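You operate a simulated robot arm through the tools that you are given. There is no shell and no other tool. Be economical: measure what you need, move in short steps, check, and stop when the job is done.

You run a simulated robot arm. Do the job below in one go: nothing can be reset, and whatever is moved stays where it is left.

JOB
Shut the white-lever valve, bleed the air, wipe the machine's back, then open the valve again.
Fine: hold the white valve button till its green dot is gone; wipe the dark drips with the green rag and put it back; leave the other valves. What is to be rubbed or washed off counts as gone when no trace of it is left.

The check looks at the end state, three seconds after you hand in, the way a careful person would. Anything else that was tipped, shoved, dropped, spilled or broken makes it a failure.

ROBOT AND FRAMES
A 6-joint arm with a two-finger parallel gripper on a trunk, on a base that drives. Base frame: it is fixed to the floor where the robot stands at the start and does not move with it; the origin is under the middle of the robot, x ahead of it, y to its left, z up. Readings come in m, degrees, newtons and seconds.
With the tool pointing down near the work surface it reaches from about 0.36 to 0.82 m from the robot's upright axis, wherever it stands. Its first joint turns from -166.0 to 166.0 degrees. Places, roughly: black valve lever [3.8, -0.1, 1.8]; grey valve lever [0.4, 1.1, 1.8]; something [0.6, 0.3, 0.9]; white valve lever [0.4, 0, 1.3]. Payload 3.91 kg.
Tool frame: the origin (TCP) lies between the finger pads and is the grasp point; the fingertips stand 0.03 m ahead of it; z points along the fingers, y is the line along which they close. Largest opening 0.11 m; finger width 0.02, thickness 0.01; the body of the gripper, 0.048 by 0.112 m, starts 0.055 m behind the TCP.
Orientation is that of the tool frame in the base frame, as a unit quaternion [w, x, y, z]. With the fingers straight down and closing along the base's y, the tool's x points along the base's -x, its y along +y and its z along -z.

CONTROLS
- The arm moves only by the tool step_arm. Its argument "moves" is a list of rows, each a list of 7 numbers: the turn, a rotation vector about the tool's x, y, z in units of 180 degrees (1.0 is 180 degrees), then the shift along the tool's x, y, z in units of 100 mm (1.0 is 100 mm), then the gripper command, from -1 (fully open) to 1 (shut), values between in proportion. In form: [[ax, ay, az, x, y, z, jaw], ...]. A call has 1 to 20 rows; each row is the pose to reach, as a shift and turn from the pose commanded when the call began, along the tool's axes at that moment. A call with a number of a shift or a turn outside -1 to 1 is refused whole. Each row takes 0.2 s and may step no farther than 0.05 m and 8.6 degrees from the row before; otherwise, or with a gripper value out of range, the whole call is refused. A pose out of reach is approached as far as the arm can. The call stops where the force on the tool passes 50 N (or 10 N more than at its start, if that is more) or the arm is blocked; 0.2 s more then pass. Each finger travels about 0.045 m/s and halts on what it meets, pressing with about 45 N; the grip force reading is that of the motor and also rises with nothing between the fingers. The clock runs only during rows and for 0.2 s after the last one: add rows that repeat a pose to give the fingers time. The reply holds the time, the measured pose of the TCP, the force on the tool along the base axes, the opening and the grip force, in the units named above and with some noise, with the torque about the TCP (base axes, N m) and any sound that the robot's microphone picked up, and new pictures: "views" is both (left out), scene, wrist or none.
- Cameras (640 x 400 px; columns grow to the right, rows downward): "scene" is now at [-0.0358, 0.0843, 1.6142]; the picture's right is [-0.86, -0.51, 0.00], its down [-0.36, 0.61, -0.70] and it looks along [0.36, -0.60, -0.71] (base axes); focal length 214 px, centre (320, 200). "wrist" rides on the gripper at [0.077, 0.007, -0.114] in the tool frame; the picture's right is [-0.09, 1.00, 0.00], its down [-0.80, -0.07, -0.59] and it looks along [-0.59, -0.05, 0.80] (tool axes); focal length 270 px, centre (320, 200). There is no depth. A picture from a camera that has moved, and an enlarged one, comes with that camera's place and axes in the base frame and with its lens.
- lift_body(by): slides the trunk up (or, below 0, down) by that many m; the arm and the scene camera ride with it, the base frame stays. It gives what a move gives, with no picture.
- steer(legs): drives the robot by 1 to 6 legs, each [ahead, turn to the left] in m and degrees, along the robot's own axes; the way and the turn of a leg run together, so that a leg with both is an arc; at most 1.5 m and 180 degrees a leg. The arm and the cameras ride along, it lands a little off, and it stops where it bumps. It gives what a move gives, and a new picture of the scene camera.
- head_to(pan, tilt): turns the head with the scene camera to pan (to the left, within 155 degrees either way) and tilt (down, from -29 to 69), counted from straight ahead of the robot. It gives what a move gives, and a new picture of the scene camera.
- zoom(camera, box): a new picture of the part [left, top, right, bottom] of that camera's present view, enlarged. The clock stands still meanwhile.
- close_job(): hands the job in; it is judged then, once.

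Go step by step. Nothing tells you exact positions but the pictures and the camera data: compare them with the known pose of the tool, close in by small moves and look again before you grip or let go. The budget is 120 turns and 260 pictures, counting those below and the enlarged ones. Unless the task says otherwise, let go and move clear before handing in, and close with one line.

The tools are called after "Call:" by a JSON object that holds its "op" and its "data". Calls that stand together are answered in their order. step_arm: Moves the arm, as the interface text tells. Its arguments: {"type":"object","properties":{"moves":{"type":"array","items":{"type":"array","items":{"type":"number"}}},"views":{"type":"string","enum":["both","scene","wrist","none"]}},"required":["moves"]} The other tools are called the same way: lift_body (by) slides the trunk up or down; steer (legs) drives the base; head_to (pan, tilt) turns the head that bears the scene camera; zoom (camera, box) takes an enlarged picture of a part of a camera's view; close_job () hands the job in.

At the start:

```text
time_s: 0.0
eef_pos: [0.4308, 0.0046, 1.4841]
ee_rot: [0.001, 0.002, 1.0, 0.0]
ft_force: [0.2, -0.3, -0.1]
torque: [0.0, -0.02, 0.01]
finger_gap: 0.1101
gripper_force: 0.1
trunk travel left (down, up): [-0.575, 0.035]
robot x, y, heading: [-0.0031, 0.0049, 0.1]
head pan, tilt: [-59.3, 45.3]
```

scene: 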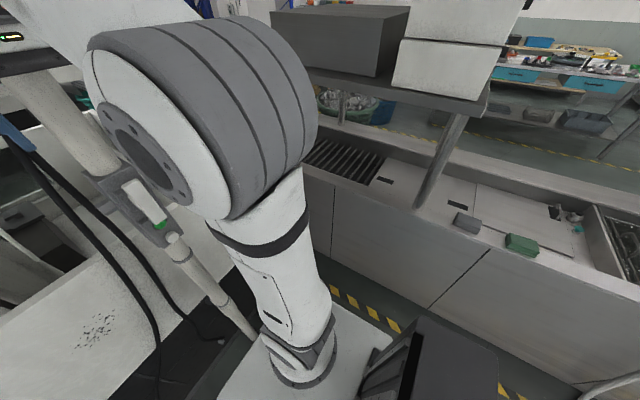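
wrist: 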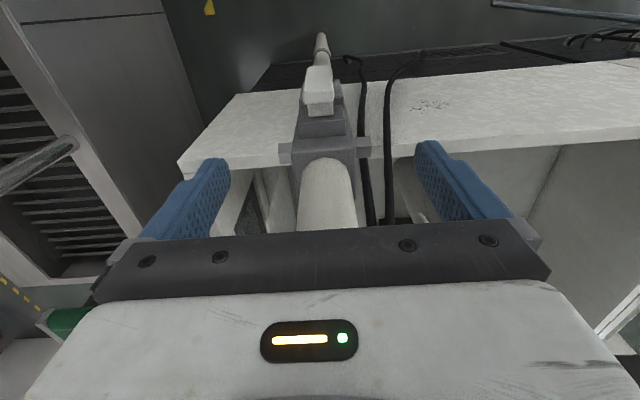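

I see a white valve on a pipe just under the gripper, a white panel with dark drips, and a green block and grey block on a bench to the right. I'll look around first.

Call:
{"op": "head_to", "data": {"pan": 0, "tilt": 35}}

Call:
{"op": "zoom", "data": {"camera": "wrist", "box": [160, 0, 480, 200]}}

Call:
{"op": "head_to", "data": {"pan": 45, "tilt": 30}}

Call:
{"op": "head_to", "data": {"pan": -45, "tilt": 30}}

```text
time_s: 1.3
eef_pos: [0.4297, 0.0048, 1.4835]
ee_rot: [0.0, 0.001, 1.0, 0.0]
ft_force: [0.4, 0.2, -0.6]
torque: [0.02, 0.0, -0.03]
finger_gap: 0.11
gripper_force: 0.1
trunk travel left (down, up): [-0.575, 0.035]
robot x, y, heading: [0.0013, 0.0053, -0.2]
head pan, tilt: [0.0, 35.0]
camera scene: at [0.0109, 0.1539, 1.6295], right [0.0, -1.0, 0.0], down [-0.57, 0.0, -0.82], along [0.82, 0.0, -0.57], focal length 214 px, centre (320, 200)
```

scene: 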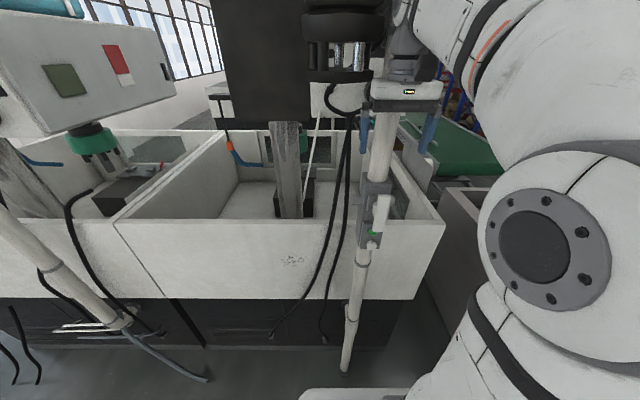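

```text
2.00 times, centred on (320, 100) of wrist
camera zoom: at [0.352, 0.0123, 1.5984], right [0.09, 1.0, 0.0], down [0.8, -0.07, 0.59], along [0.59, -0.05, -0.8], focal length 541 px, centre (320, 400)
```

zoom: 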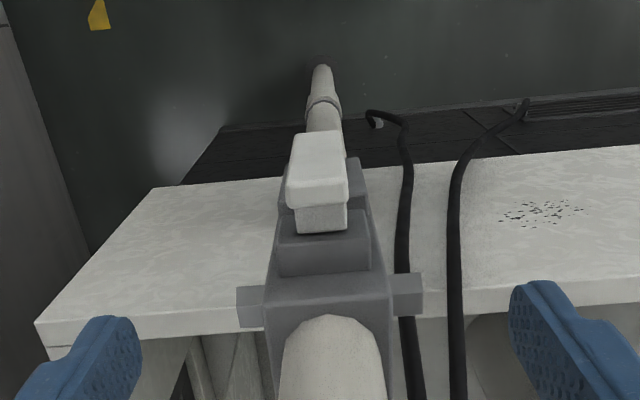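

```text
time_s: 2.4
eef_pos: [0.4287, 0.0055, 1.4829]
ee_rot: [0.0, 0.002, 1.0, -0.001]
ft_force: [0.6, -0.4, 0.4]
torque: [0.02, -0.02, 0.01]
finger_gap: 0.1102
gripper_force: 0.0
trunk travel left (down, up): [-0.575, 0.035]
robot x, y, heading: [-0.0008, 0.0046, -0.0]
head pan, tilt: [45.0, 30.0]
camera scene: at [-0.0132, 0.2179, 1.6373], right [0.71, -0.71, 0.0], down [-0.35, -0.35, -0.87], along [0.61, 0.61, -0.5], focal length 214 px, centre (320, 200)
```

scene: 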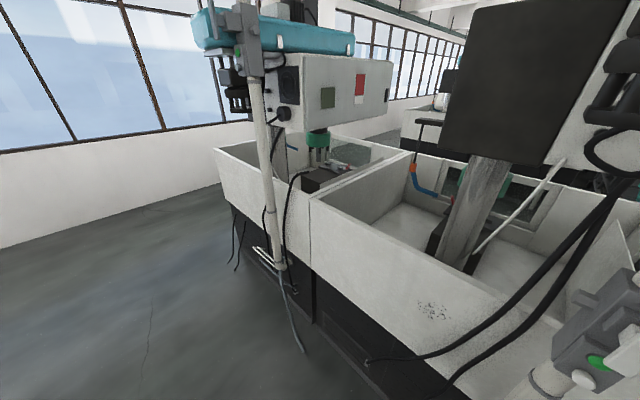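

```text
time_s: 4.1
eef_pos: [0.4295, 0.0059, 1.4838]
ee_rot: [0.001, 0.001, 1.0, 0.0]
ft_force: [0.5, -0.7, 0.1]
torque: [0.05, 0.0, -0.02]
finger_gap: 0.1101
gripper_force: 0.1
trunk travel left (down, up): [-0.575, 0.035]
robot x, y, heading: [-0.0015, 0.002, -0.1]
head pan, tilt: [-45.0, 30.0]
camera scene: at [-0.0132, 0.0901, 1.6373], right [-0.71, -0.71, 0.0], down [-0.35, 0.35, -0.87], along [0.61, -0.61, -0.5], focal length 214 px, centre (320, 200)
```

scene: 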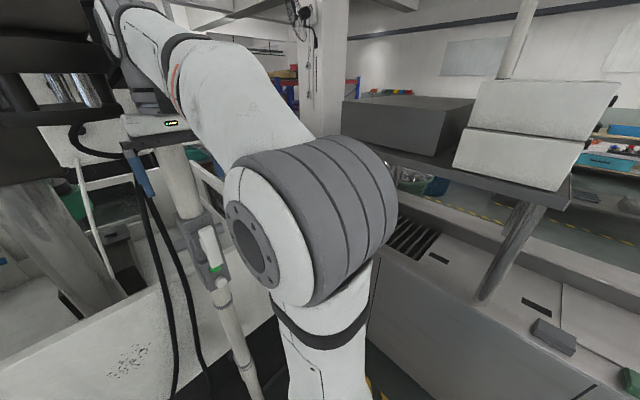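

The valve is on the vertical pipe at about (0.4, 0, 1.3), and the drips are on the vertical panel at about x=0.61, y=0.27, z=0.9. I'll look closely at the valve and at the bench on the right.

Call:
{"op": "head_to", "data": {"pan": -10, "tilt": 40}}

Call:
{"op": "zoom", "data": {"camera": "scene", "box": [270, 80, 430, 180]}}

Call:
{"op": "zoom", "data": {"camera": "scene", "box": [200, 180, 360, 280]}}

Call:
{"op": "head_to", "data": {"pan": -80, "tilt": 45}}

```text
time_s: 5.1
eef_pos: [0.4301, 0.0067, 1.4838]
ee_rot: [0.0, 0.002, 1.0, 0.0]
ft_force: [0.4, -0.3, -0.2]
torque: [-0.02, 0.02, 0.0]
finger_gap: 0.11
gripper_force: 0.0
trunk travel left (down, up): [-0.575, 0.035]
robot x, y, heading: [-0.0006, 0.0065, 0.1]
head pan, tilt: [-10.0, 40.0]
camera scene: at [0.0065, 0.1392, 1.622], right [-0.17, -0.98, 0.0], down [-0.63, 0.11, -0.77], along [0.75, -0.13, -0.64], focal length 214 px, centre (320, 200)
```

scene: 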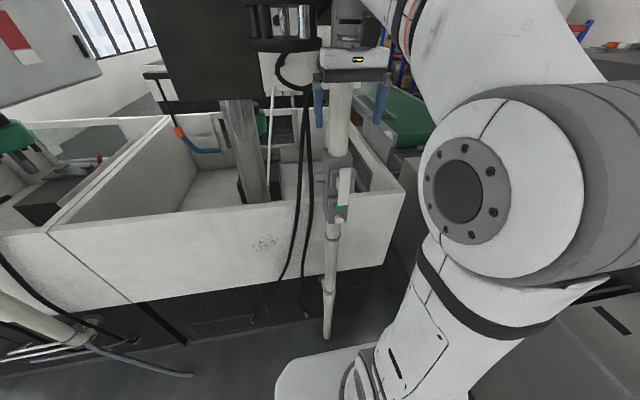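

```text
4.00 times, centred on (350, 130) of scene
camera zoom: at [0.0065, 0.1392, 1.622], right [-0.17, -0.98, 0.0], down [-0.63, 0.11, -0.77], along [0.75, -0.13, -0.64], focal length 858 px, centre (200, 480)
```

zoom: 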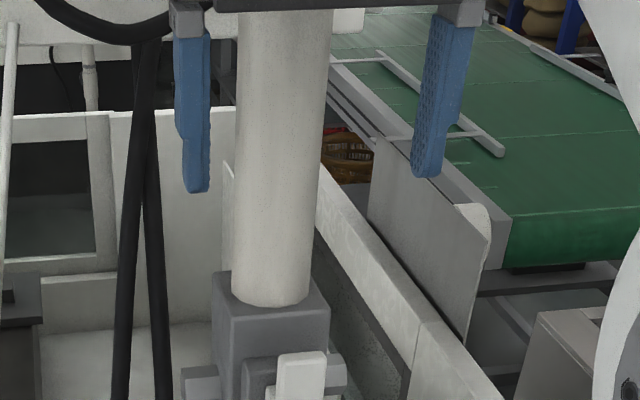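

```text
4.00 times, centred on (280, 230) of scene
camera zoom: at [0.0065, 0.1392, 1.622], right [-0.17, -0.98, 0.0], down [-0.63, 0.11, -0.77], along [0.75, -0.13, -0.64], focal length 858 px, centre (480, 80)
```

zoom: 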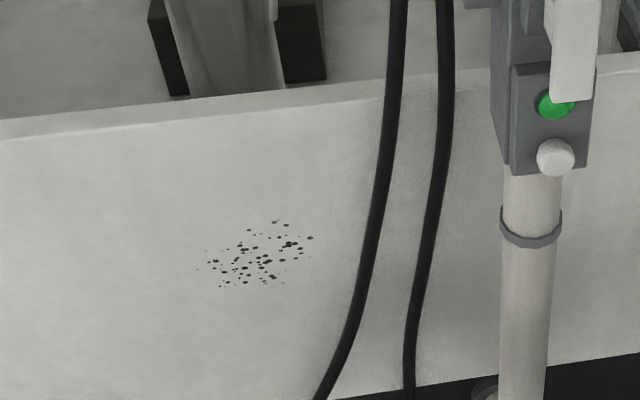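

```text
time_s: 6.5
eef_pos: [0.429, 0.0055, 1.4826]
ee_rot: [0.001, 0.002, 1.0, 0.0]
ft_force: [-0.4, -0.6, -0.6]
torque: [0.0, 0.03, -0.02]
finger_gap: 0.1102
gripper_force: 0.1
trunk travel left (down, up): [-0.575, 0.035]
robot x, y, heading: [0.0026, 0.007, 0.1]
head pan, tilt: [-80.0, 45.0]
camera scene: at [-0.063, 0.0739, 1.6147], right [-0.98, -0.17, 0.0], down [-0.12, 0.7, -0.71], along [0.12, -0.7, -0.71], focal length 214 px, centre (320, 200)
```

scene: 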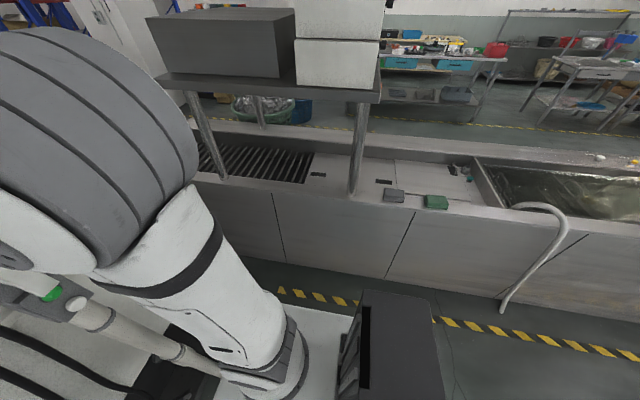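

The valve has a white lever hanging along the pipe, with a green dot and a white round button beneath it. The green rag is on the bench at roughly (-0.49, -0.74). I'll zoom on the valve and check behind the robot, because I'll need to back up.

Call:
{"op": "head_to", "data": {"pan": -8, "tilt": 35}}

Call:
{"op": "zoom", "data": {"camera": "scene", "box": [288, 130, 416, 210]}}

Call:
{"op": "head_to", "data": {"pan": -150, "tilt": 45}}

Call:
{"op": "head_to", "data": {"pan": 150, "tilt": 45}}

```text
time_s: 7.9
eef_pos: [0.4293, 0.0053, 1.4831]
ee_rot: [0.0, 0.002, 1.0, 0.0]
ft_force: [-0.2, -0.4, -0.3]
torque: [0.0, 0.01, -0.03]
finger_gap: 0.1099
gripper_force: 0.0
trunk travel left (down, up): [-0.575, 0.035]
robot x, y, heading: [-0.001, 0.0068, -0.3]
head pan, tilt: [-8.0, 35.0]
camera scene: at [0.01, 0.1417, 1.6295], right [-0.14, -0.99, 0.0], down [-0.57, 0.08, -0.82], along [0.81, -0.11, -0.57], focal length 214 px, centre (320, 200)
```

scene: 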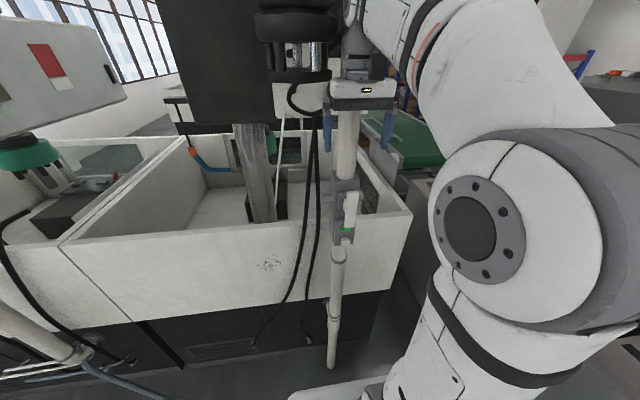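

```text
5.00 times, centred on (352, 170) of scene
camera zoom: at [0.01, 0.1417, 1.6295], right [-0.14, -0.99, 0.0], down [-0.57, 0.08, -0.82], along [0.81, -0.11, -0.57], focal length 1072 px, centre (160, 350)
```

zoom: 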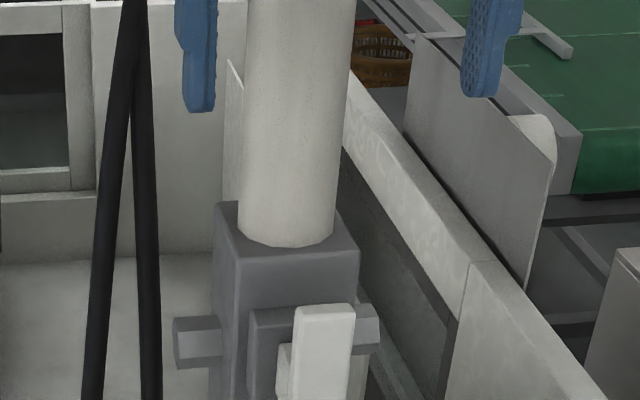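

```text
time_s: 10.2
eef_pos: [0.4293, 0.0059, 1.483]
ee_rot: [0.0, 0.001, 1.0, 0.0]
ft_force: [0.3, -0.4, 0.5]
torque: [0.0, 0.0, -0.03]
finger_gap: 0.1098
gripper_force: 0.0
trunk travel left (down, up): [-0.575, 0.035]
robot x, y, heading: [-0.0056, 0.0046, -0.1]
head pan, tilt: [-150.0, 45.0]
camera scene: at [-0.1476, 0.1132, 1.6147], right [-0.5, 0.87, 0.0], down [0.61, 0.35, -0.71], along [-0.61, -0.35, -0.71], focal length 214 px, centre (320, 200)
```

scene: 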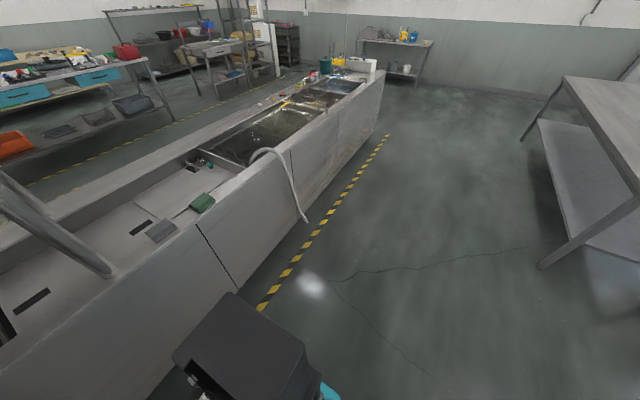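

```text
time_s: 14.3
eef_pos: [0.4289, 0.0056, 1.4835]
ee_rot: [0.0, 0.001, 1.0, 0.0]
ft_force: [0.6, -1.3, -0.2]
torque: [0.03, 0.02, 0.01]
finger_gap: 0.1099
gripper_force: 0.1
trunk travel left (down, up): [-0.575, 0.035]
robot x, y, heading: [-0.0021, 0.0046, 0.1]
head pan, tilt: [150.0, 45.0]
camera scene: at [-0.1476, 0.1946, 1.6147], right [0.5, 0.87, 0.0], down [0.61, -0.35, -0.71], along [-0.61, 0.35, -0.71], focal length 214 px, centre (320, 200)
```

scene: 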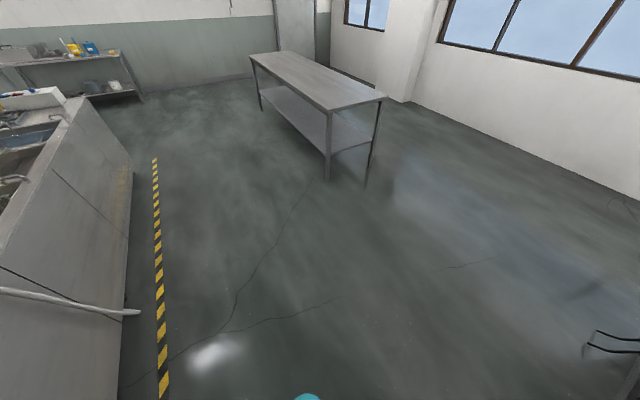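

Behind is clear. I'll back straight up about 0.4 m so that the arm can work the valve horizontally and the rag comes alongside.

Call:
{"op": "steer", "data": {"legs": [[-0.4, 0]]}}

Call:
{"op": "head_to", "data": {"pan": -8, "tilt": 25}}

Call:
{"op": "zoom", "data": {"camera": "scene", "box": [270, 140, 430, 240]}}

```text
time_s: 16.8
eef_pos: [0.0249, 0.0051, 1.4841]
ee_rot: [0.0, 0.002, 1.0, 0.0]
ft_force: [-0.3, 0.2, 0.6]
torque: [0.01, -0.04, -0.01]
finger_gap: 0.1099
gripper_force: 0.1
trunk travel left (down, up): [-0.575, 0.035]
robot x, y, heading: [-0.4026, 0.0048, 0.3]
head pan, tilt: [150.0, 45.0]
camera scene: at [-0.5518, 0.1944, 1.6146], right [0.5, 0.87, 0.0], down [0.61, -0.35, -0.71], along [-0.61, 0.35, -0.71], focal length 214 px, centre (320, 200)
```

scene: 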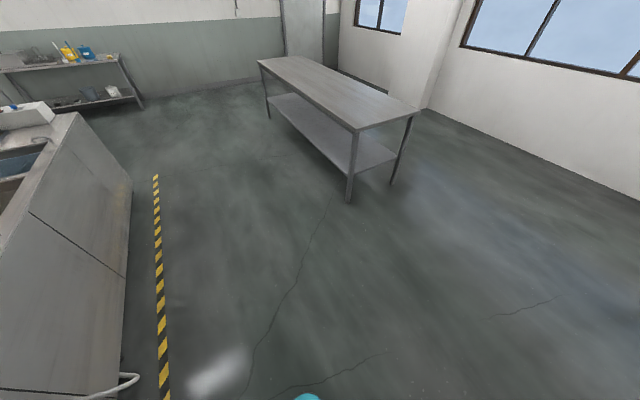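

```text
time_s: 19.2
eef_pos: [0.0268, 0.0047, 1.4832]
ee_rot: [0.0, 0.001, 1.0, 0.0]
ft_force: [-0.4, 0.2, 0.0]
torque: [0.03, 0.0, -0.02]
finger_gap: 0.1097
gripper_force: 0.1
trunk travel left (down, up): [-0.575, 0.035]
robot x, y, heading: [-0.405, 0.0012, 0.0]
head pan, tilt: [-8.0, 25.0]
camera scene: at [-0.3891, 0.141, 1.6453], right [-0.14, -0.99, 0.0], down [-0.42, 0.06, -0.91], along [0.9, -0.13, -0.42], focal length 214 px, centre (320, 200)
```

scene: 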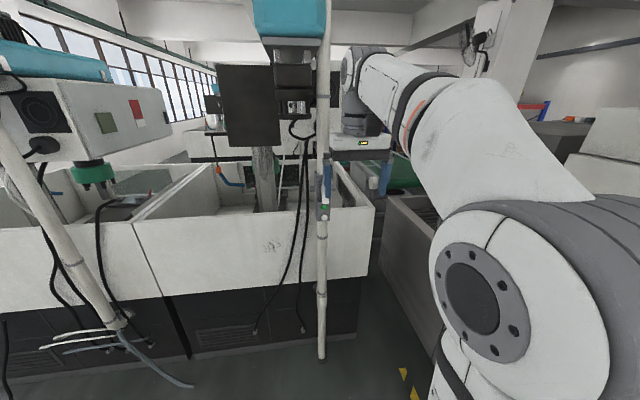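

```text
4.00 times, centred on (350, 190) of scene
camera zoom: at [-0.3891, 0.141, 1.6453], right [-0.14, -0.99, 0.0], down [-0.42, 0.06, -0.91], along [0.9, -0.13, -0.42], focal length 858 px, centre (200, 240)
```

zoom: 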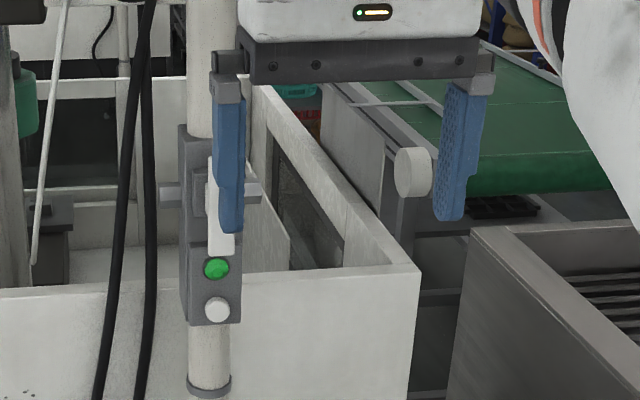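

Good view: button near (0.37, 0.014, 1.21), green dot above it, and the lever above that. Now I'll turn the tool horizontal, pointing at the valve, to see it head-on.

Call:
{"op": "step_arm", "data": {"moves": [[0, -0.0455, 0, -0.09, 0, 0.09, -1], [0, -0.091, 0, -0.18, 0, 0.18, -1], [0, -0.1365, 0, -0.27, 0, 0.27, -1], [0, -0.182, 0, -0.36, 0, 0.36, -1], [0, -0.2275, 0, -0.45, 0, 0.45, -1], [0, -0.273, 0, -0.54, 0, 0.54, -1], [0, -0.3185, 0, -0.63, 0, 0.63, -1], [0, -0.364, 0, -0.72, 0, 0.72, -1], [0, -0.4095, 0, -0.81, 0, 0.81, -1], [0, -0.455, 0, -0.9, 0, 0.9, -1], [0, -0.5, 0, -1, 0, 1, -1]]}}

```text
time_s: 21.6
eef_pos: [0.1272, 0.0052, 1.383]
ee_rot: [0.707, 0.001, 0.707, -0.001]
ft_force: [0.2, 0.4, -0.6]
torque: [-0.04, -0.03, 0.02]
finger_gap: 0.1101
gripper_force: 0.0
trunk travel left (down, up): [-0.575, 0.035]
robot x, y, heading: [-0.4027, 0.0037, -0.2]
head pan, tilt: [-8.0, 25.0]
camera scene: at [-0.3881, 0.141, 1.6453], right [-0.14, -0.99, 0.0], down [-0.42, 0.06, -0.91], along [0.9, -0.13, -0.42], focal length 214 px, centre (320, 200)
camera wrist: at [0.012, 0.0118, 1.3064], right [0.0, 1.0, 0.09], down [-0.59, -0.07, 0.8], along [0.8, -0.06, 0.59], focal length 270 px, centre (320, 200)
```

scene: 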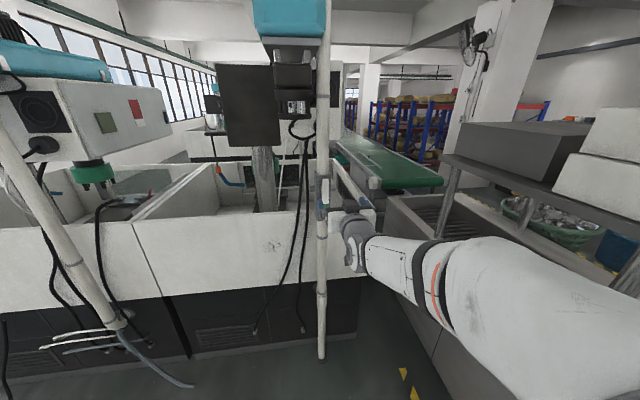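
wrist: 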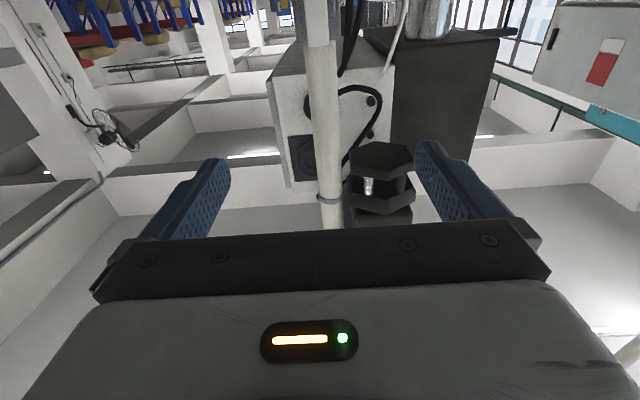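

The wrist camera looks up from below, so I'll roll the tool 180° to get it looking down from above.

Call:
{"op": "step_arm", "data": {"moves": [[0, 0, 0.047, 0, 0, 0, -1], [0, 0, 0.094, 0, 0, 0, -1], [0, 0, 0.141, 0, 0, 0, -1], [0, 0, 0.188, 0, 0, 0, -1], [0, 0, 0.235, 0, 0, 0, -1], [0, 0, 0.282, 0, 0, 0, -1], [0, 0, 0.329, 0, 0, 0, -1], [0, 0, 0.376, 0, 0, 0, -1], [0, 0, 0.423, 0, 0, 0, -1], [0, 0, 0.47, 0, 0, 0, -1], [0, 0, 0.5, 0, 0, 0, -1]], "views": "none"}}

Call:
{"op": "step_arm", "data": {"moves": [[0, 0, 0.047, 0, 0, 0, -1], [0, 0, 0.094, 0, 0, 0, -1], [0, 0, 0.141, 0, 0, 0, -1], [0, 0, 0.188, 0, 0, 0, -1], [0, 0, 0.235, 0, 0, 0, -1], [0, 0, 0.282, 0, 0, 0, -1], [0, 0, 0.329, 0, 0, 0, -1], [0, 0, 0.376, 0, 0, 0, -1], [0, 0, 0.423, 0, 0, 0, -1], [0, 0, 0.47, 0, 0, 0, -1], [0, 0, 0.5, 0, 0, 0, -1]], "views": "wrist"}}

Call:
{"op": "zoom", "data": {"camera": "scene", "box": [282, 160, 362, 210]}}

```text
time_s: 24.0
eef_pos: [0.1255, 0.005, 1.382]
ee_rot: [0.501, 0.501, 0.499, 0.499]
ft_force: [-0.6, -0.5, 0.7]
torque: [0.0, -0.02, -0.01]
finger_gap: 0.11
gripper_force: 0.0
trunk travel left (down, up): [-0.575, 0.035]
robot x, y, heading: [-0.4029, 0.0049, -0.0]
head pan, tilt: [-8.0, 25.0]
```

```text
time_s: 26.4
eef_pos: [0.1242, 0.0187, 1.3855]
ee_rot: [0.004, 0.707, -0.004, 0.707]
ft_force: [0.2, 0.4, 0.0]
torque: [-0.04, 0.01, 0.0]
finger_gap: 0.1101
gripper_force: 0.0
out of reach, approached as far as the arm can: row 11
trunk travel left (down, up): [-0.575, 0.035]
robot x, y, heading: [-0.4015, 0.0033, -0.1]
head pan, tilt: [-8.0, 25.0]
camera wrist: at [0.0097, 0.0136, 1.4629], right [-0.01, -1.0, -0.09], down [-0.59, 0.08, -0.8], along [0.8, 0.04, -0.59], focal length 270 px, centre (320, 200)
```

wrist: 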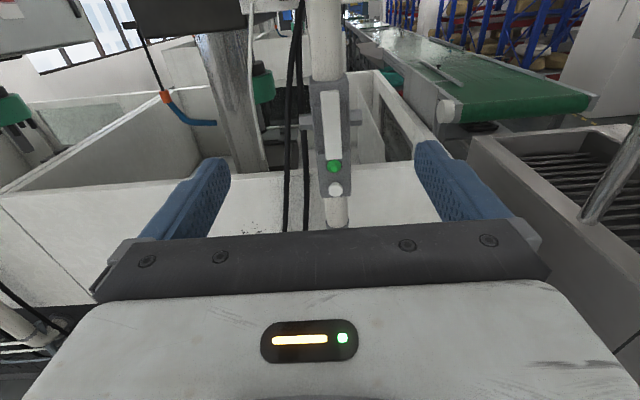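

```text
8.00 times, centred on (322, 185) of scene
camera zoom: at [-0.3894, 0.1411, 1.6453], right [-0.14, -0.99, 0.0], down [-0.42, 0.06, -0.91], along [0.9, -0.13, -0.42], focal length 1716 px, centre (304, 320)
```

zoom: 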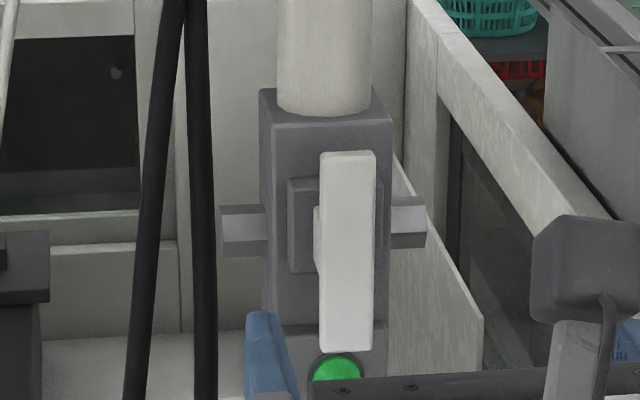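

The lever runs from about z 1.27 to 1.37 with its pivot near the middle (z≈1.32), and the button is below. I'll move in to level with the lever and check depth.

Call:
{"op": "step_arm", "data": {"moves": [[0, 0, 0, -0.2, 0, 0.3, -0.3], [0, 0, 0, -0.4, 0, 0.6, -0.3], [0, 0, 0, -0.62, 0, 1.0, -0.3], [0, 0, 0, -0.62, 0, 1.0, -0.3]]}}

Call:
{"op": "zoom", "data": {"camera": "wrist", "box": [220, 60, 420, 185]}}

Call:
{"op": "zoom", "data": {"camera": "scene", "box": [282, 160, 362, 210]}}

```text
time_s: 27.4
eef_pos: [0.2235, 0.0341, 1.3277]
ee_rot: [0.007, 0.707, -0.002, 0.707]
ft_force: [0.7, 0.3, -0.4]
torque: [0.0, 0.0, 0.01]
finger_gap: 0.0712
gripper_force: 0.1
out of reach, approached as far as the arm can: row 1, 2, 3, 4
trunk travel left (down, up): [-0.575, 0.035]
robot x, y, heading: [-0.4035, 0.0038, -0.1]
head pan, tilt: [-8.0, 25.0]
camera scene: at [-0.3904, 0.141, 1.6453], right [-0.14, -0.99, 0.0], down [-0.42, 0.06, -0.91], along [0.9, -0.13, -0.42], focal length 214 px, centre (320, 200)
camera wrist: at [0.1087, 0.0304, 1.4048], right [-0.02, -1.0, -0.08], down [-0.59, 0.07, -0.8], along [0.8, 0.03, -0.59], focal length 270 px, centre (320, 200)
```

scene: 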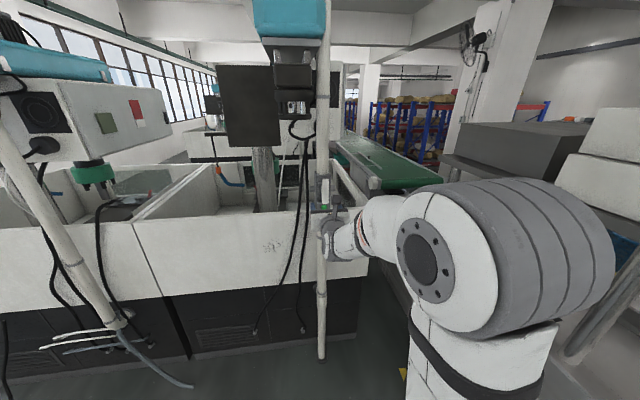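
wrist: 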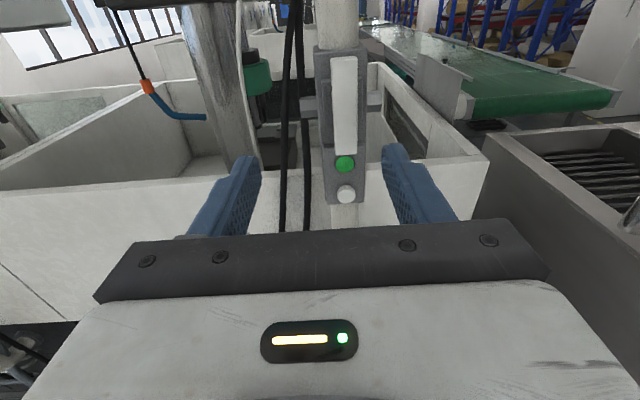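

```text
3.20 times, centred on (320, 122) of wrist
camera zoom: at [0.1087, 0.0304, 1.4048], right [-0.02, -1.0, -0.08], down [-0.59, 0.07, -0.8], along [0.8, 0.03, -0.59], focal length 865 px, centre (320, 448)
```

zoom: 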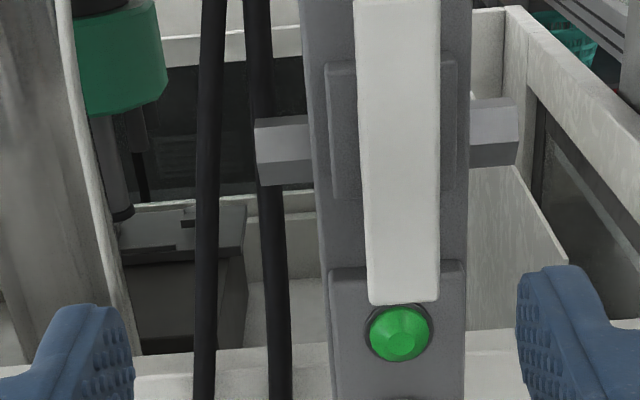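

```text
8.00 times, centred on (322, 185) of scene
camera zoom: at [-0.3904, 0.141, 1.6453], right [-0.14, -0.99, 0.0], down [-0.42, 0.06, -0.91], along [0.9, -0.13, -0.42], focal length 1716 px, centre (304, 320)
```

zoom: 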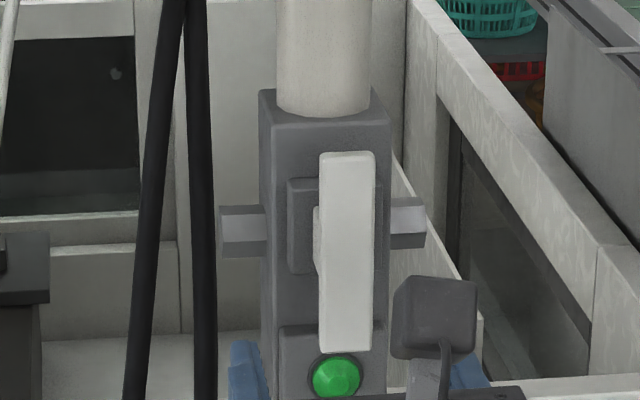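

Triangulating, the lever front sits around x≈0.40 with its centre/pivot near (y 0.004, z 1.307), and the button is near z≈1.19. The roll is at a joint limit, so I'll roll back to the comfortable side and twist the lever from there.

Call:
{"op": "step_arm", "data": {"moves": [[0, 0, -0.047, 0, 0, 0, -0.3], [0, 0, -0.094, 0, 0, 0, -0.3], [0, 0, -0.141, 0, 0, 0, -0.3], [0, 0, -0.188, 0, 0, 0, -0.3], [0, 0, -0.235, 0, 0, 0, -0.3], [0, 0, -0.282, 0, 0, 0, -0.3], [0, 0, -0.329, 0, 0, 0, -0.3], [0, 0, -0.376, 0, 0, 0, -0.3], [0, 0, -0.423, 0, 0, 0, -0.3], [0, 0, -0.47, 0, 0, 0, -0.3], [0, 0, -0.5, 0, 0, 0, -0.3]], "views": "wrist"}}

Call:
{"op": "step_arm", "data": {"moves": [[0, 0, -0.047, 0, 0, 0, -0.3], [0, 0, -0.094, 0, 0, 0, -0.3], [0, 0, -0.141, 0, 0, 0, -0.3], [0, 0, -0.188, 0, 0, 0, -0.3], [0, 0, -0.235, 0, 0, 0, -0.3], [0, 0, -0.282, 0, 0, 0, -0.3], [0, 0, -0.329, 0, 0, 0, -0.3], [0, 0, -0.376, 0, 0, 0, -0.3], [0, 0, -0.423, 0, 0, 0, -0.3], [0, 0, -0.47, 0, 0, 0, -0.3], [0, 0, -0.5, 0, 0, 0, -0.3]], "views": "both"}}

```text
time_s: 29.8
eef_pos: [0.2243, 0.0353, 1.3273]
ee_rot: [0.501, 0.5, 0.5, 0.498]
ft_force: [-0.6, 0.4, 0.1]
torque: [0.02, -0.03, 0.0]
finger_gap: 0.0714
gripper_force: 0.0
trunk travel left (down, up): [-0.575, 0.035]
robot x, y, heading: [-0.4028, 0.0057, 0.1]
head pan, tilt: [-8.0, 25.0]
camera wrist: at [0.1093, 0.1122, 1.3344], right [0.0, -0.09, 1.0], down [-0.6, -0.8, -0.07], along [0.8, -0.6, -0.05], focal length 270 px, centre (320, 200)
```

wrist: 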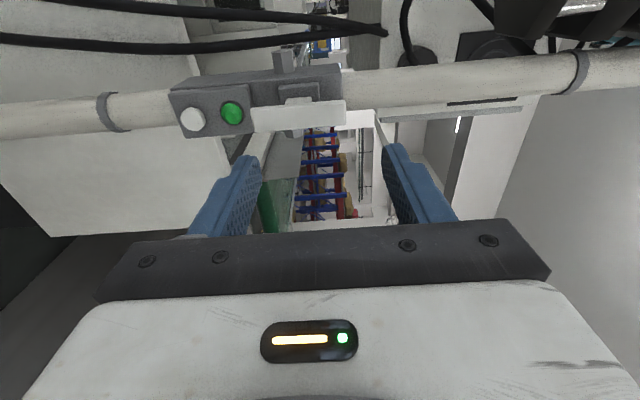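

```text
time_s: 32.2
eef_pos: [0.2233, 0.0349, 1.3267]
ee_rot: [0.707, 0.001, 0.707, -0.003]
ft_force: [-0.6, -0.1, -0.3]
torque: [0.01, -0.02, 0.03]
finger_gap: 0.0715
gripper_force: 0.0
trunk travel left (down, up): [-0.575, 0.035]
robot x, y, heading: [-0.4037, 0.003, 0.1]
head pan, tilt: [-8.0, 25.0]
camera scene: at [-0.3891, 0.141, 1.6453], right [-0.14, -0.99, 0.0], down [-0.42, 0.06, -0.91], along [0.9, -0.13, -0.42], focal length 214 px, centre (320, 200)
camera wrist: at [0.1091, 0.0414, 1.251], right [0.0, 1.0, 0.09], down [-0.59, -0.07, 0.8], along [0.8, -0.05, 0.59], focal length 270 px, centre (320, 200)
```

scene: 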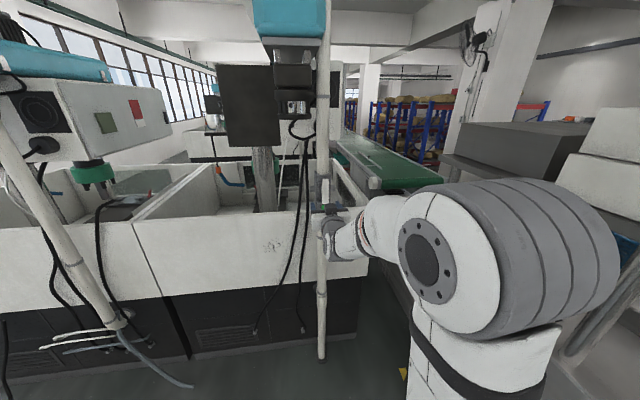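
wrist: 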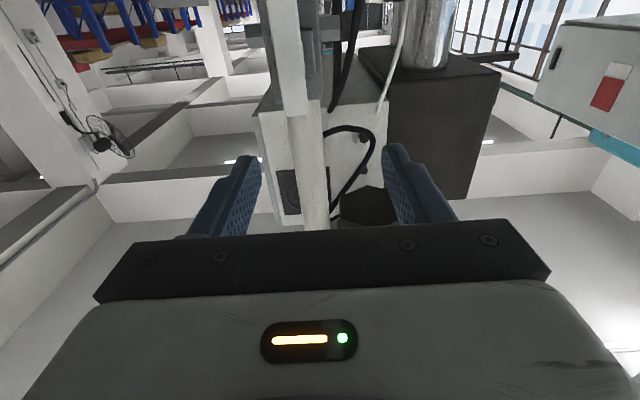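

From the side view, the lever is centred on its boss. I'll align with it and move close.

Call:
{"op": "step_arm", "data": {"moves": [[0, 0, 0, 0.1, -0.15, 0.2, -0.3], [0, 0, 0, 0.2, -0.31, 0.5, -0.3], [0, 0, 0, 0.2, -0.31, 0.9, -0.3], [0, 0, 0, 0.2, -0.31, 0.9, -0.3]]}}

Call:
{"op": "zoom", "data": {"camera": "scene", "box": [282, 160, 362, 210]}}

```text
time_s: 33.2
eef_pos: [0.3141, 0.0034, 1.3066]
ee_rot: [0.708, 0.001, 0.707, -0.001]
ft_force: [0.7, 0.4, -0.4]
torque: [0.0, 0.0, -0.01]
finger_gap: 0.0714
gripper_force: 0.0
trunk travel left (down, up): [-0.575, 0.035]
robot x, y, heading: [-0.4071, 0.0081, -0.0]
head pan, tilt: [-8.0, 25.0]
camera scene: at [-0.3898, 0.1409, 1.6453], right [-0.14, -0.99, 0.0], down [-0.42, 0.06, -0.91], along [0.9, -0.13, -0.42], focal length 214 px, centre (320, 200)
camera wrist: at [0.1985, 0.0105, 1.2307], right [0.0, 1.0, 0.09], down [-0.6, -0.07, 0.8], along [0.8, -0.06, 0.59], focal length 270 px, centre (320, 200)
```

scene: 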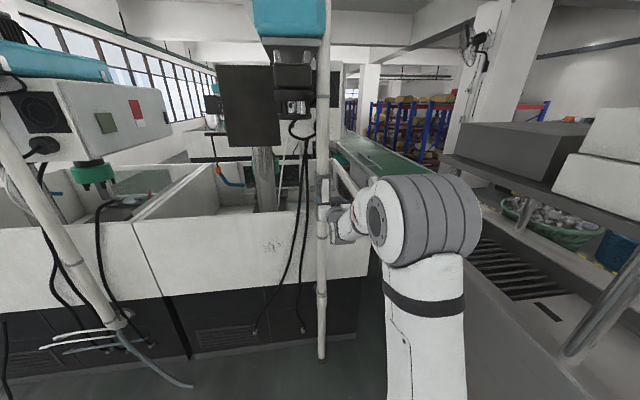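
wrist: 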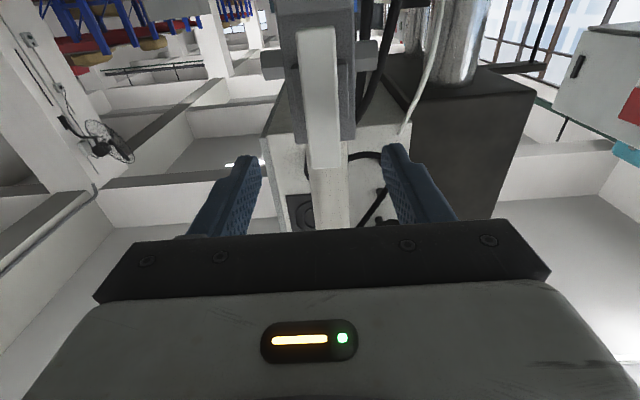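

```text
8.00 times, centred on (322, 185) of scene
camera zoom: at [-0.3898, 0.1409, 1.6453], right [-0.14, -0.99, 0.0], down [-0.42, 0.06, -0.91], along [0.9, -0.13, -0.42], focal length 1716 px, centre (304, 320)
```

zoom: 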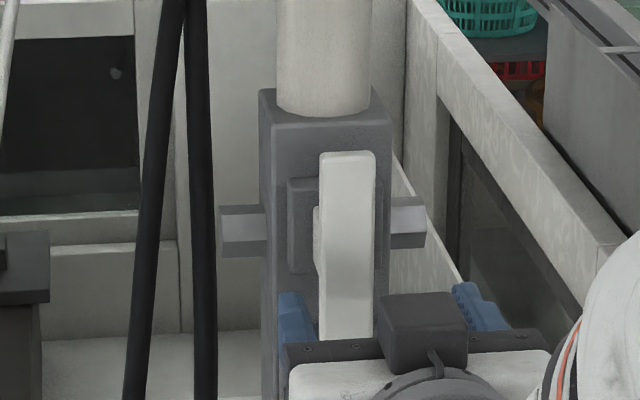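

Triangulating again: the lever front is at x≈0.419, z 1.247–1.357 (centre 1.302), y≈0.003. I'll advance so the fingertips overlap the lever by about 12 mm, then close.

Call:
{"op": "step_arm", "data": {"moves": [[0, 0, 0, 0.04, 0, 0.4, -0.3], [0, 0, 0, 0.04, 0, 0.7, -0.3], [0, 0, 0, 0.04, 0, 0.87, -0.3], [0, 0, 0, 0.04, 0, 0.87, -0.3]]}}

Call:
{"op": "zoom", "data": {"camera": "scene", "box": [282, 160, 362, 210]}}

```text
time_s: 34.2
eef_pos: [0.4007, 0.0032, 1.3033]
ee_rot: [0.707, 0.001, 0.707, -0.001]
ft_force: [-0.2, 0.5, -0.4]
torque: [-0.03, 0.0, 0.04]
finger_gap: 0.0714
gripper_force: 0.1
trunk travel left (down, up): [-0.575, 0.035]
robot x, y, heading: [-0.4069, 0.0051, 0.2]
head pan, tilt: [-8.0, 25.0]
camera scene: at [-0.3893, 0.1409, 1.6453], right [-0.14, -0.99, 0.0], down [-0.42, 0.06, -0.91], along [0.9, -0.13, -0.42], focal length 214 px, centre (320, 200)
camera wrist: at [0.2855, 0.0096, 1.2264], right [0.0, 1.0, 0.09], down [-0.59, -0.07, 0.8], along [0.8, -0.06, 0.59], focal length 270 px, centre (320, 200)
```

scene: 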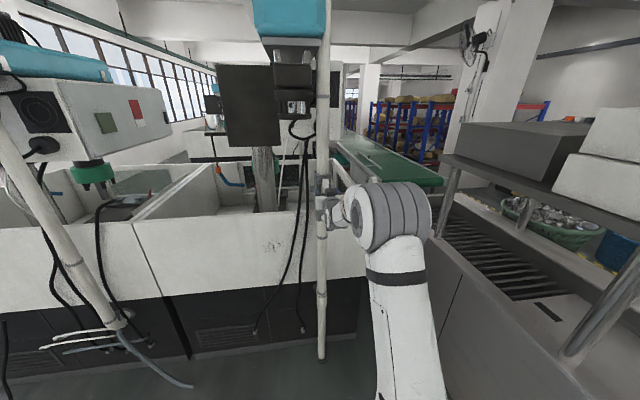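
wrist: 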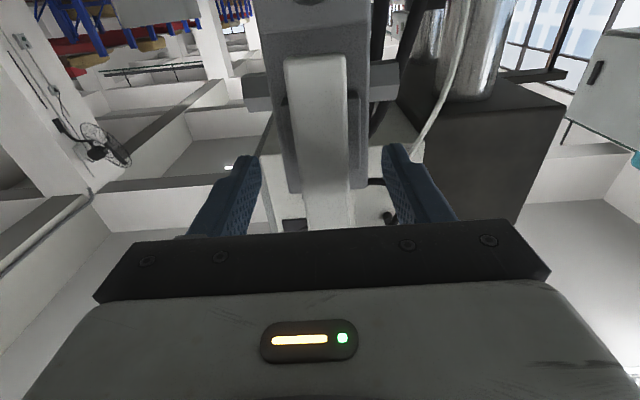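

```text
8.00 times, centred on (322, 185) of scene
camera zoom: at [-0.3893, 0.1409, 1.6453], right [-0.14, -0.99, 0.0], down [-0.42, 0.06, -0.91], along [0.9, -0.13, -0.42], focal length 1716 px, centre (304, 320)
```

zoom: 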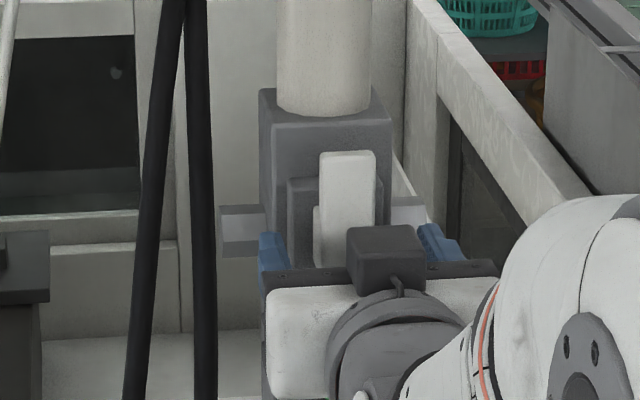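

The fingers straddle the lever, so I'll close on it.

Call:
{"op": "step_arm", "data": {"moves": [[0, 0, 0, 0, 0, 0, 1], [0, 0, 0, 0, 0, 0, 1], [0, 0, 0, 0, 0, 0, 1], [0, 0, 0, 0, 0, 0, 1], [0, 0, 0, 0, 0, 0, 1]]}}

```text
time_s: 35.4
eef_pos: [0.4012, 0.005, 1.3029]
ee_rot: [0.707, 0.0, 0.707, -0.001]
ft_force: [0.6, 9.2, -1.2]
torque: [0.12, 0.12, 0.29]
finger_gap: 0.0279
gripper_force: 45.0
trunk travel left (down, up): [-0.575, 0.035]
robot x, y, heading: [-0.4016, 0.0043, 0.3]
head pan, tilt: [-8.0, 25.0]
camera scene: at [-0.3888, 0.1429, 1.6451], right [-0.14, -0.99, 0.0], down [-0.42, 0.06, -0.91], along [0.9, -0.13, -0.42], focal length 214 px, centre (320, 200)
camera wrist: at [0.2856, 0.0116, 1.2261], right [0.0, 1.0, 0.09], down [-0.59, -0.07, 0.8], along [0.8, -0.05, 0.59], focal length 270 px, centre (320, 200)
```

scene: 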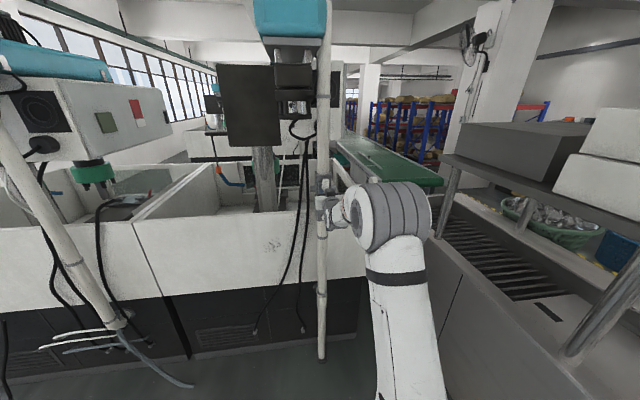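
wrist: 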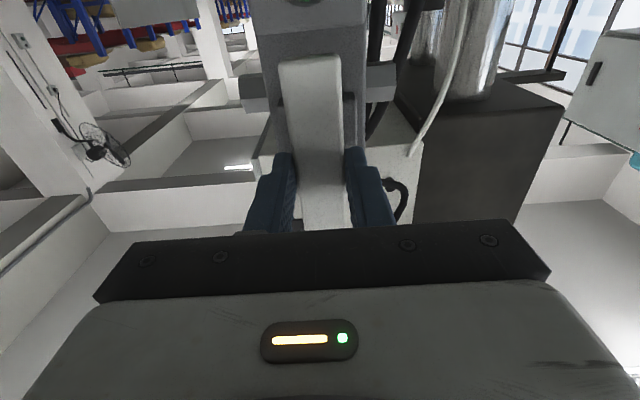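

The lever is gripped at 28 mm. I'll try a small twist one way and watch the torque.

Call:
{"op": "step_arm", "data": {"moves": [[0, 0, 0, 0, 0.02, 0, 1], [0, 0, 0.02, 0, 0.02, 0, 1], [0, 0, 0.04, 0, 0.02, 0, 1]], "views": "wrist"}}

```text
time_s: 36.2
eef_pos: [0.4021, 0.0051, 1.3031]
ee_rot: [0.705, 0.046, 0.706, 0.044]
ft_force: [-2.7, 1.7, -3.4]
torque: [0.03, -0.05, -0.31]
finger_gap: 0.0276
gripper_force: 45.3
trunk travel left (down, up): [-0.575, 0.035]
robot x, y, heading: [-0.4031, 0.0075, -0.3]
head pan, tilt: [-8.0, 25.0]
camera wrist: at [0.2856, 0.0213, 1.2278], right [0.0, 0.98, 0.21], down [-0.59, -0.17, 0.79], along [0.8, -0.13, 0.58], focal length 270 px, centre (320, 200)
```

wrist: 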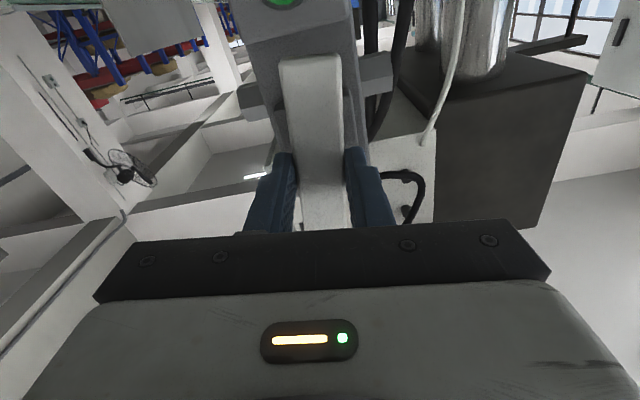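

The lever turns freely that way, so I'll continue toward 90°.

Call:
{"op": "step_arm", "data": {"moves": [[0, 0, 0.04, 0, 0, 0, 1], [0, 0, 0.08, 0, 0, 0, 1], [0, 0, 0.12, 0, 0, 0, 1], [0, 0, 0.16, 0, 0, 0, 1], [0, 0, 0.2, 0, 0, 0, 1], [0, 0, 0.24, 0, 0, 0, 1]], "views": "wrist"}}

```text
time_s: 37.6
eef_pos: [0.4013, 0.0027, 1.3021]
ee_rot: [0.639, 0.304, 0.64, 0.3]
ft_force: [-12.6, -9.4, -15.5]
torque: [-0.1, 0.19, -0.36]
finger_gap: 0.0277
gripper_force: 44.6
trunk travel left (down, up): [-0.575, 0.035]
robot x, y, heading: [-0.4012, 0.0044, 0.3]
head pan, tilt: [-8.0, 25.0]
camera wrist: at [0.2859, 0.0669, 1.2593], right [0.01, 0.56, 0.83], down [-0.6, -0.66, 0.46], along [0.8, -0.49, 0.33], focal length 270 px, centre (320, 200)
```

wrist: 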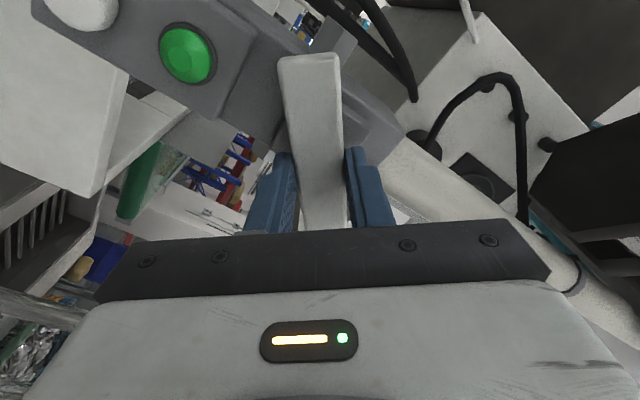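

It's turning, though side forces are growing because my twist centre is a few mm off. I'll correct for that and finish toward 90°.

Call:
{"op": "step_arm", "data": {"moves": [[0, 0, 0, -0.012, -0.05, -0.01, 1], [0, 0, 0.04, -0.012, -0.055, -0.01, 1], [0, 0, 0.08, -0.008, -0.06, -0.01, 1], [0, 0, 0.12, -0.005, -0.065, -0.01, 1]], "views": "none"}}

```text
time_s: 38.6
eef_pos: [0.4006, 0.0023, 1.3016]
ee_rot: [0.574, 0.416, 0.57, 0.416]
ft_force: [4.9, 6.4, 4.4]
torque: [0.06, 0.38, 0.19]
finger_gap: 0.0269
gripper_force: 44.6
trunk travel left (down, up): [-0.575, 0.035]
robot x, y, heading: [-0.4027, 0.0037, 0.2]
head pan, tilt: [-8.0, 25.0]
```

Call:
{"op": "step_arm", "data": {"moves": [[0, 0, 0.035, 0, 0, 0, 1], [0, 0, 0.07, 0, 0, 0, 1], [0, 0, 0.1, 0, 0, 0, 1], [0, 0, 0.1, 0, 0, 0, 1]], "views": "both"}}

```text
time_s: 39.6
eef_pos: [0.4003, 0.001, 1.3007]
ee_rot: [0.502, 0.5, 0.498, 0.501]
ft_force: [12.9, 5.8, 14.4]
torque: [0.0, -0.18, -0.9]
finger_gap: 0.0279
gripper_force: 44.9
trunk travel left (down, up): [-0.575, 0.035]
robot x, y, heading: [-0.4046, 0.0031, -0.1]
head pan, tilt: [-8.0, 25.0]
camera scene: at [-0.3883, 0.1423, 1.6453], right [-0.14, -0.99, 0.0], down [-0.42, 0.06, -0.91], along [0.9, -0.13, -0.42], focal length 214 px, centre (320, 200)
camera wrist: at [0.286, 0.0787, 1.307], right [0.0, -0.09, 1.0], down [-0.6, -0.8, -0.07], along [0.8, -0.59, -0.05], focal length 270 px, centre (320, 200)
```

scene: 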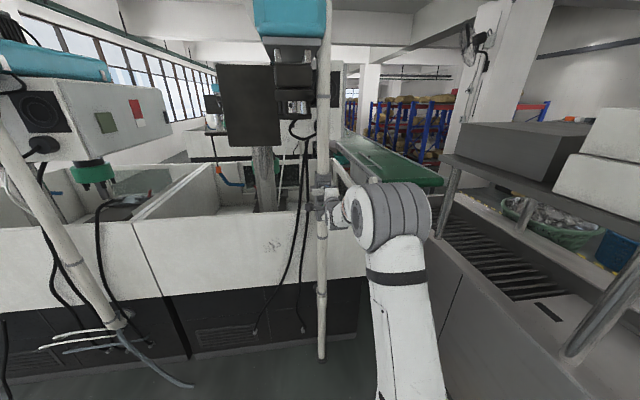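
wrist: 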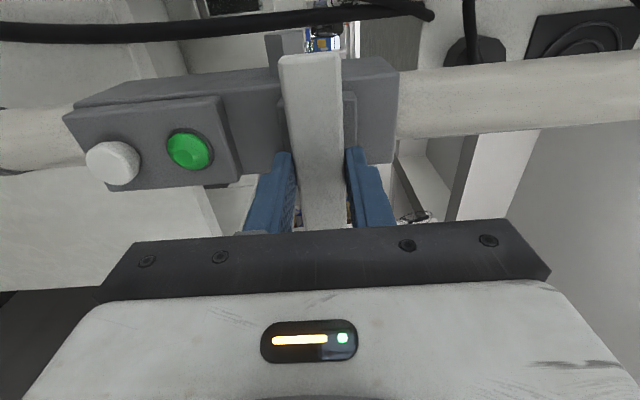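

The lever is at 90°, across the pipe. I'll release and back off.

Call:
{"op": "step_arm", "data": {"moves": [[0, 0, 0, 0, 0, 0, -0.3], [0, 0, 0, 0, 0, 0, -0.3], [0, 0, 0, 0, 0, 0, -0.3], [0, 0, 0, 0, 0, -0.4, -0.3], [0, 0, 0, 0, 0, -0.8, -0.3], [0, 0, 0, 0, 0, -1.0, -0.3]], "views": "wrist"}}

Call:
{"op": "zoom", "data": {"camera": "scene", "box": [282, 160, 362, 210]}}

```text
time_s: 41.0
eef_pos: [0.2999, 0.0018, 1.2994]
ee_rot: [0.5, 0.501, 0.499, 0.499]
ft_force: [0.2, -0.6, 0.4]
torque: [0.0, 0.0, 0.01]
finger_gap: 0.0713
gripper_force: 0.0
trunk travel left (down, up): [-0.575, 0.035]
robot x, y, heading: [-0.4045, -0.002, 0.2]
head pan, tilt: [-8.0, 25.0]
camera wrist: at [0.1843, 0.0784, 1.3068], right [0.0, -0.09, 1.0], down [-0.6, -0.8, -0.07], along [0.8, -0.59, -0.05], focal length 270 px, centre (320, 200)
```

wrist: 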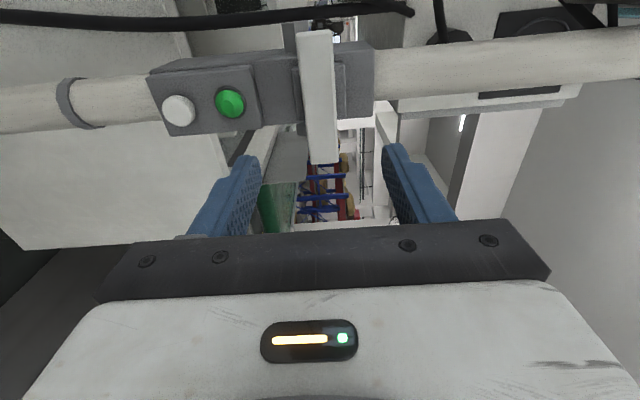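

```text
8.00 times, centred on (322, 185) of scene
camera zoom: at [-0.3895, 0.141, 1.6453], right [-0.14, -0.99, 0.0], down [-0.42, 0.06, -0.91], along [0.9, -0.13, -0.42], focal length 1716 px, centre (304, 320)
```

zoom: 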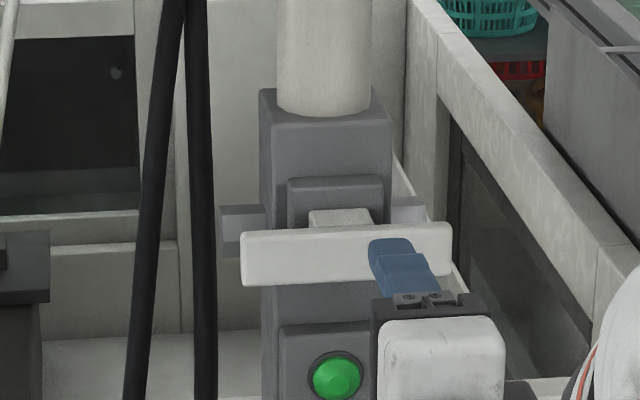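

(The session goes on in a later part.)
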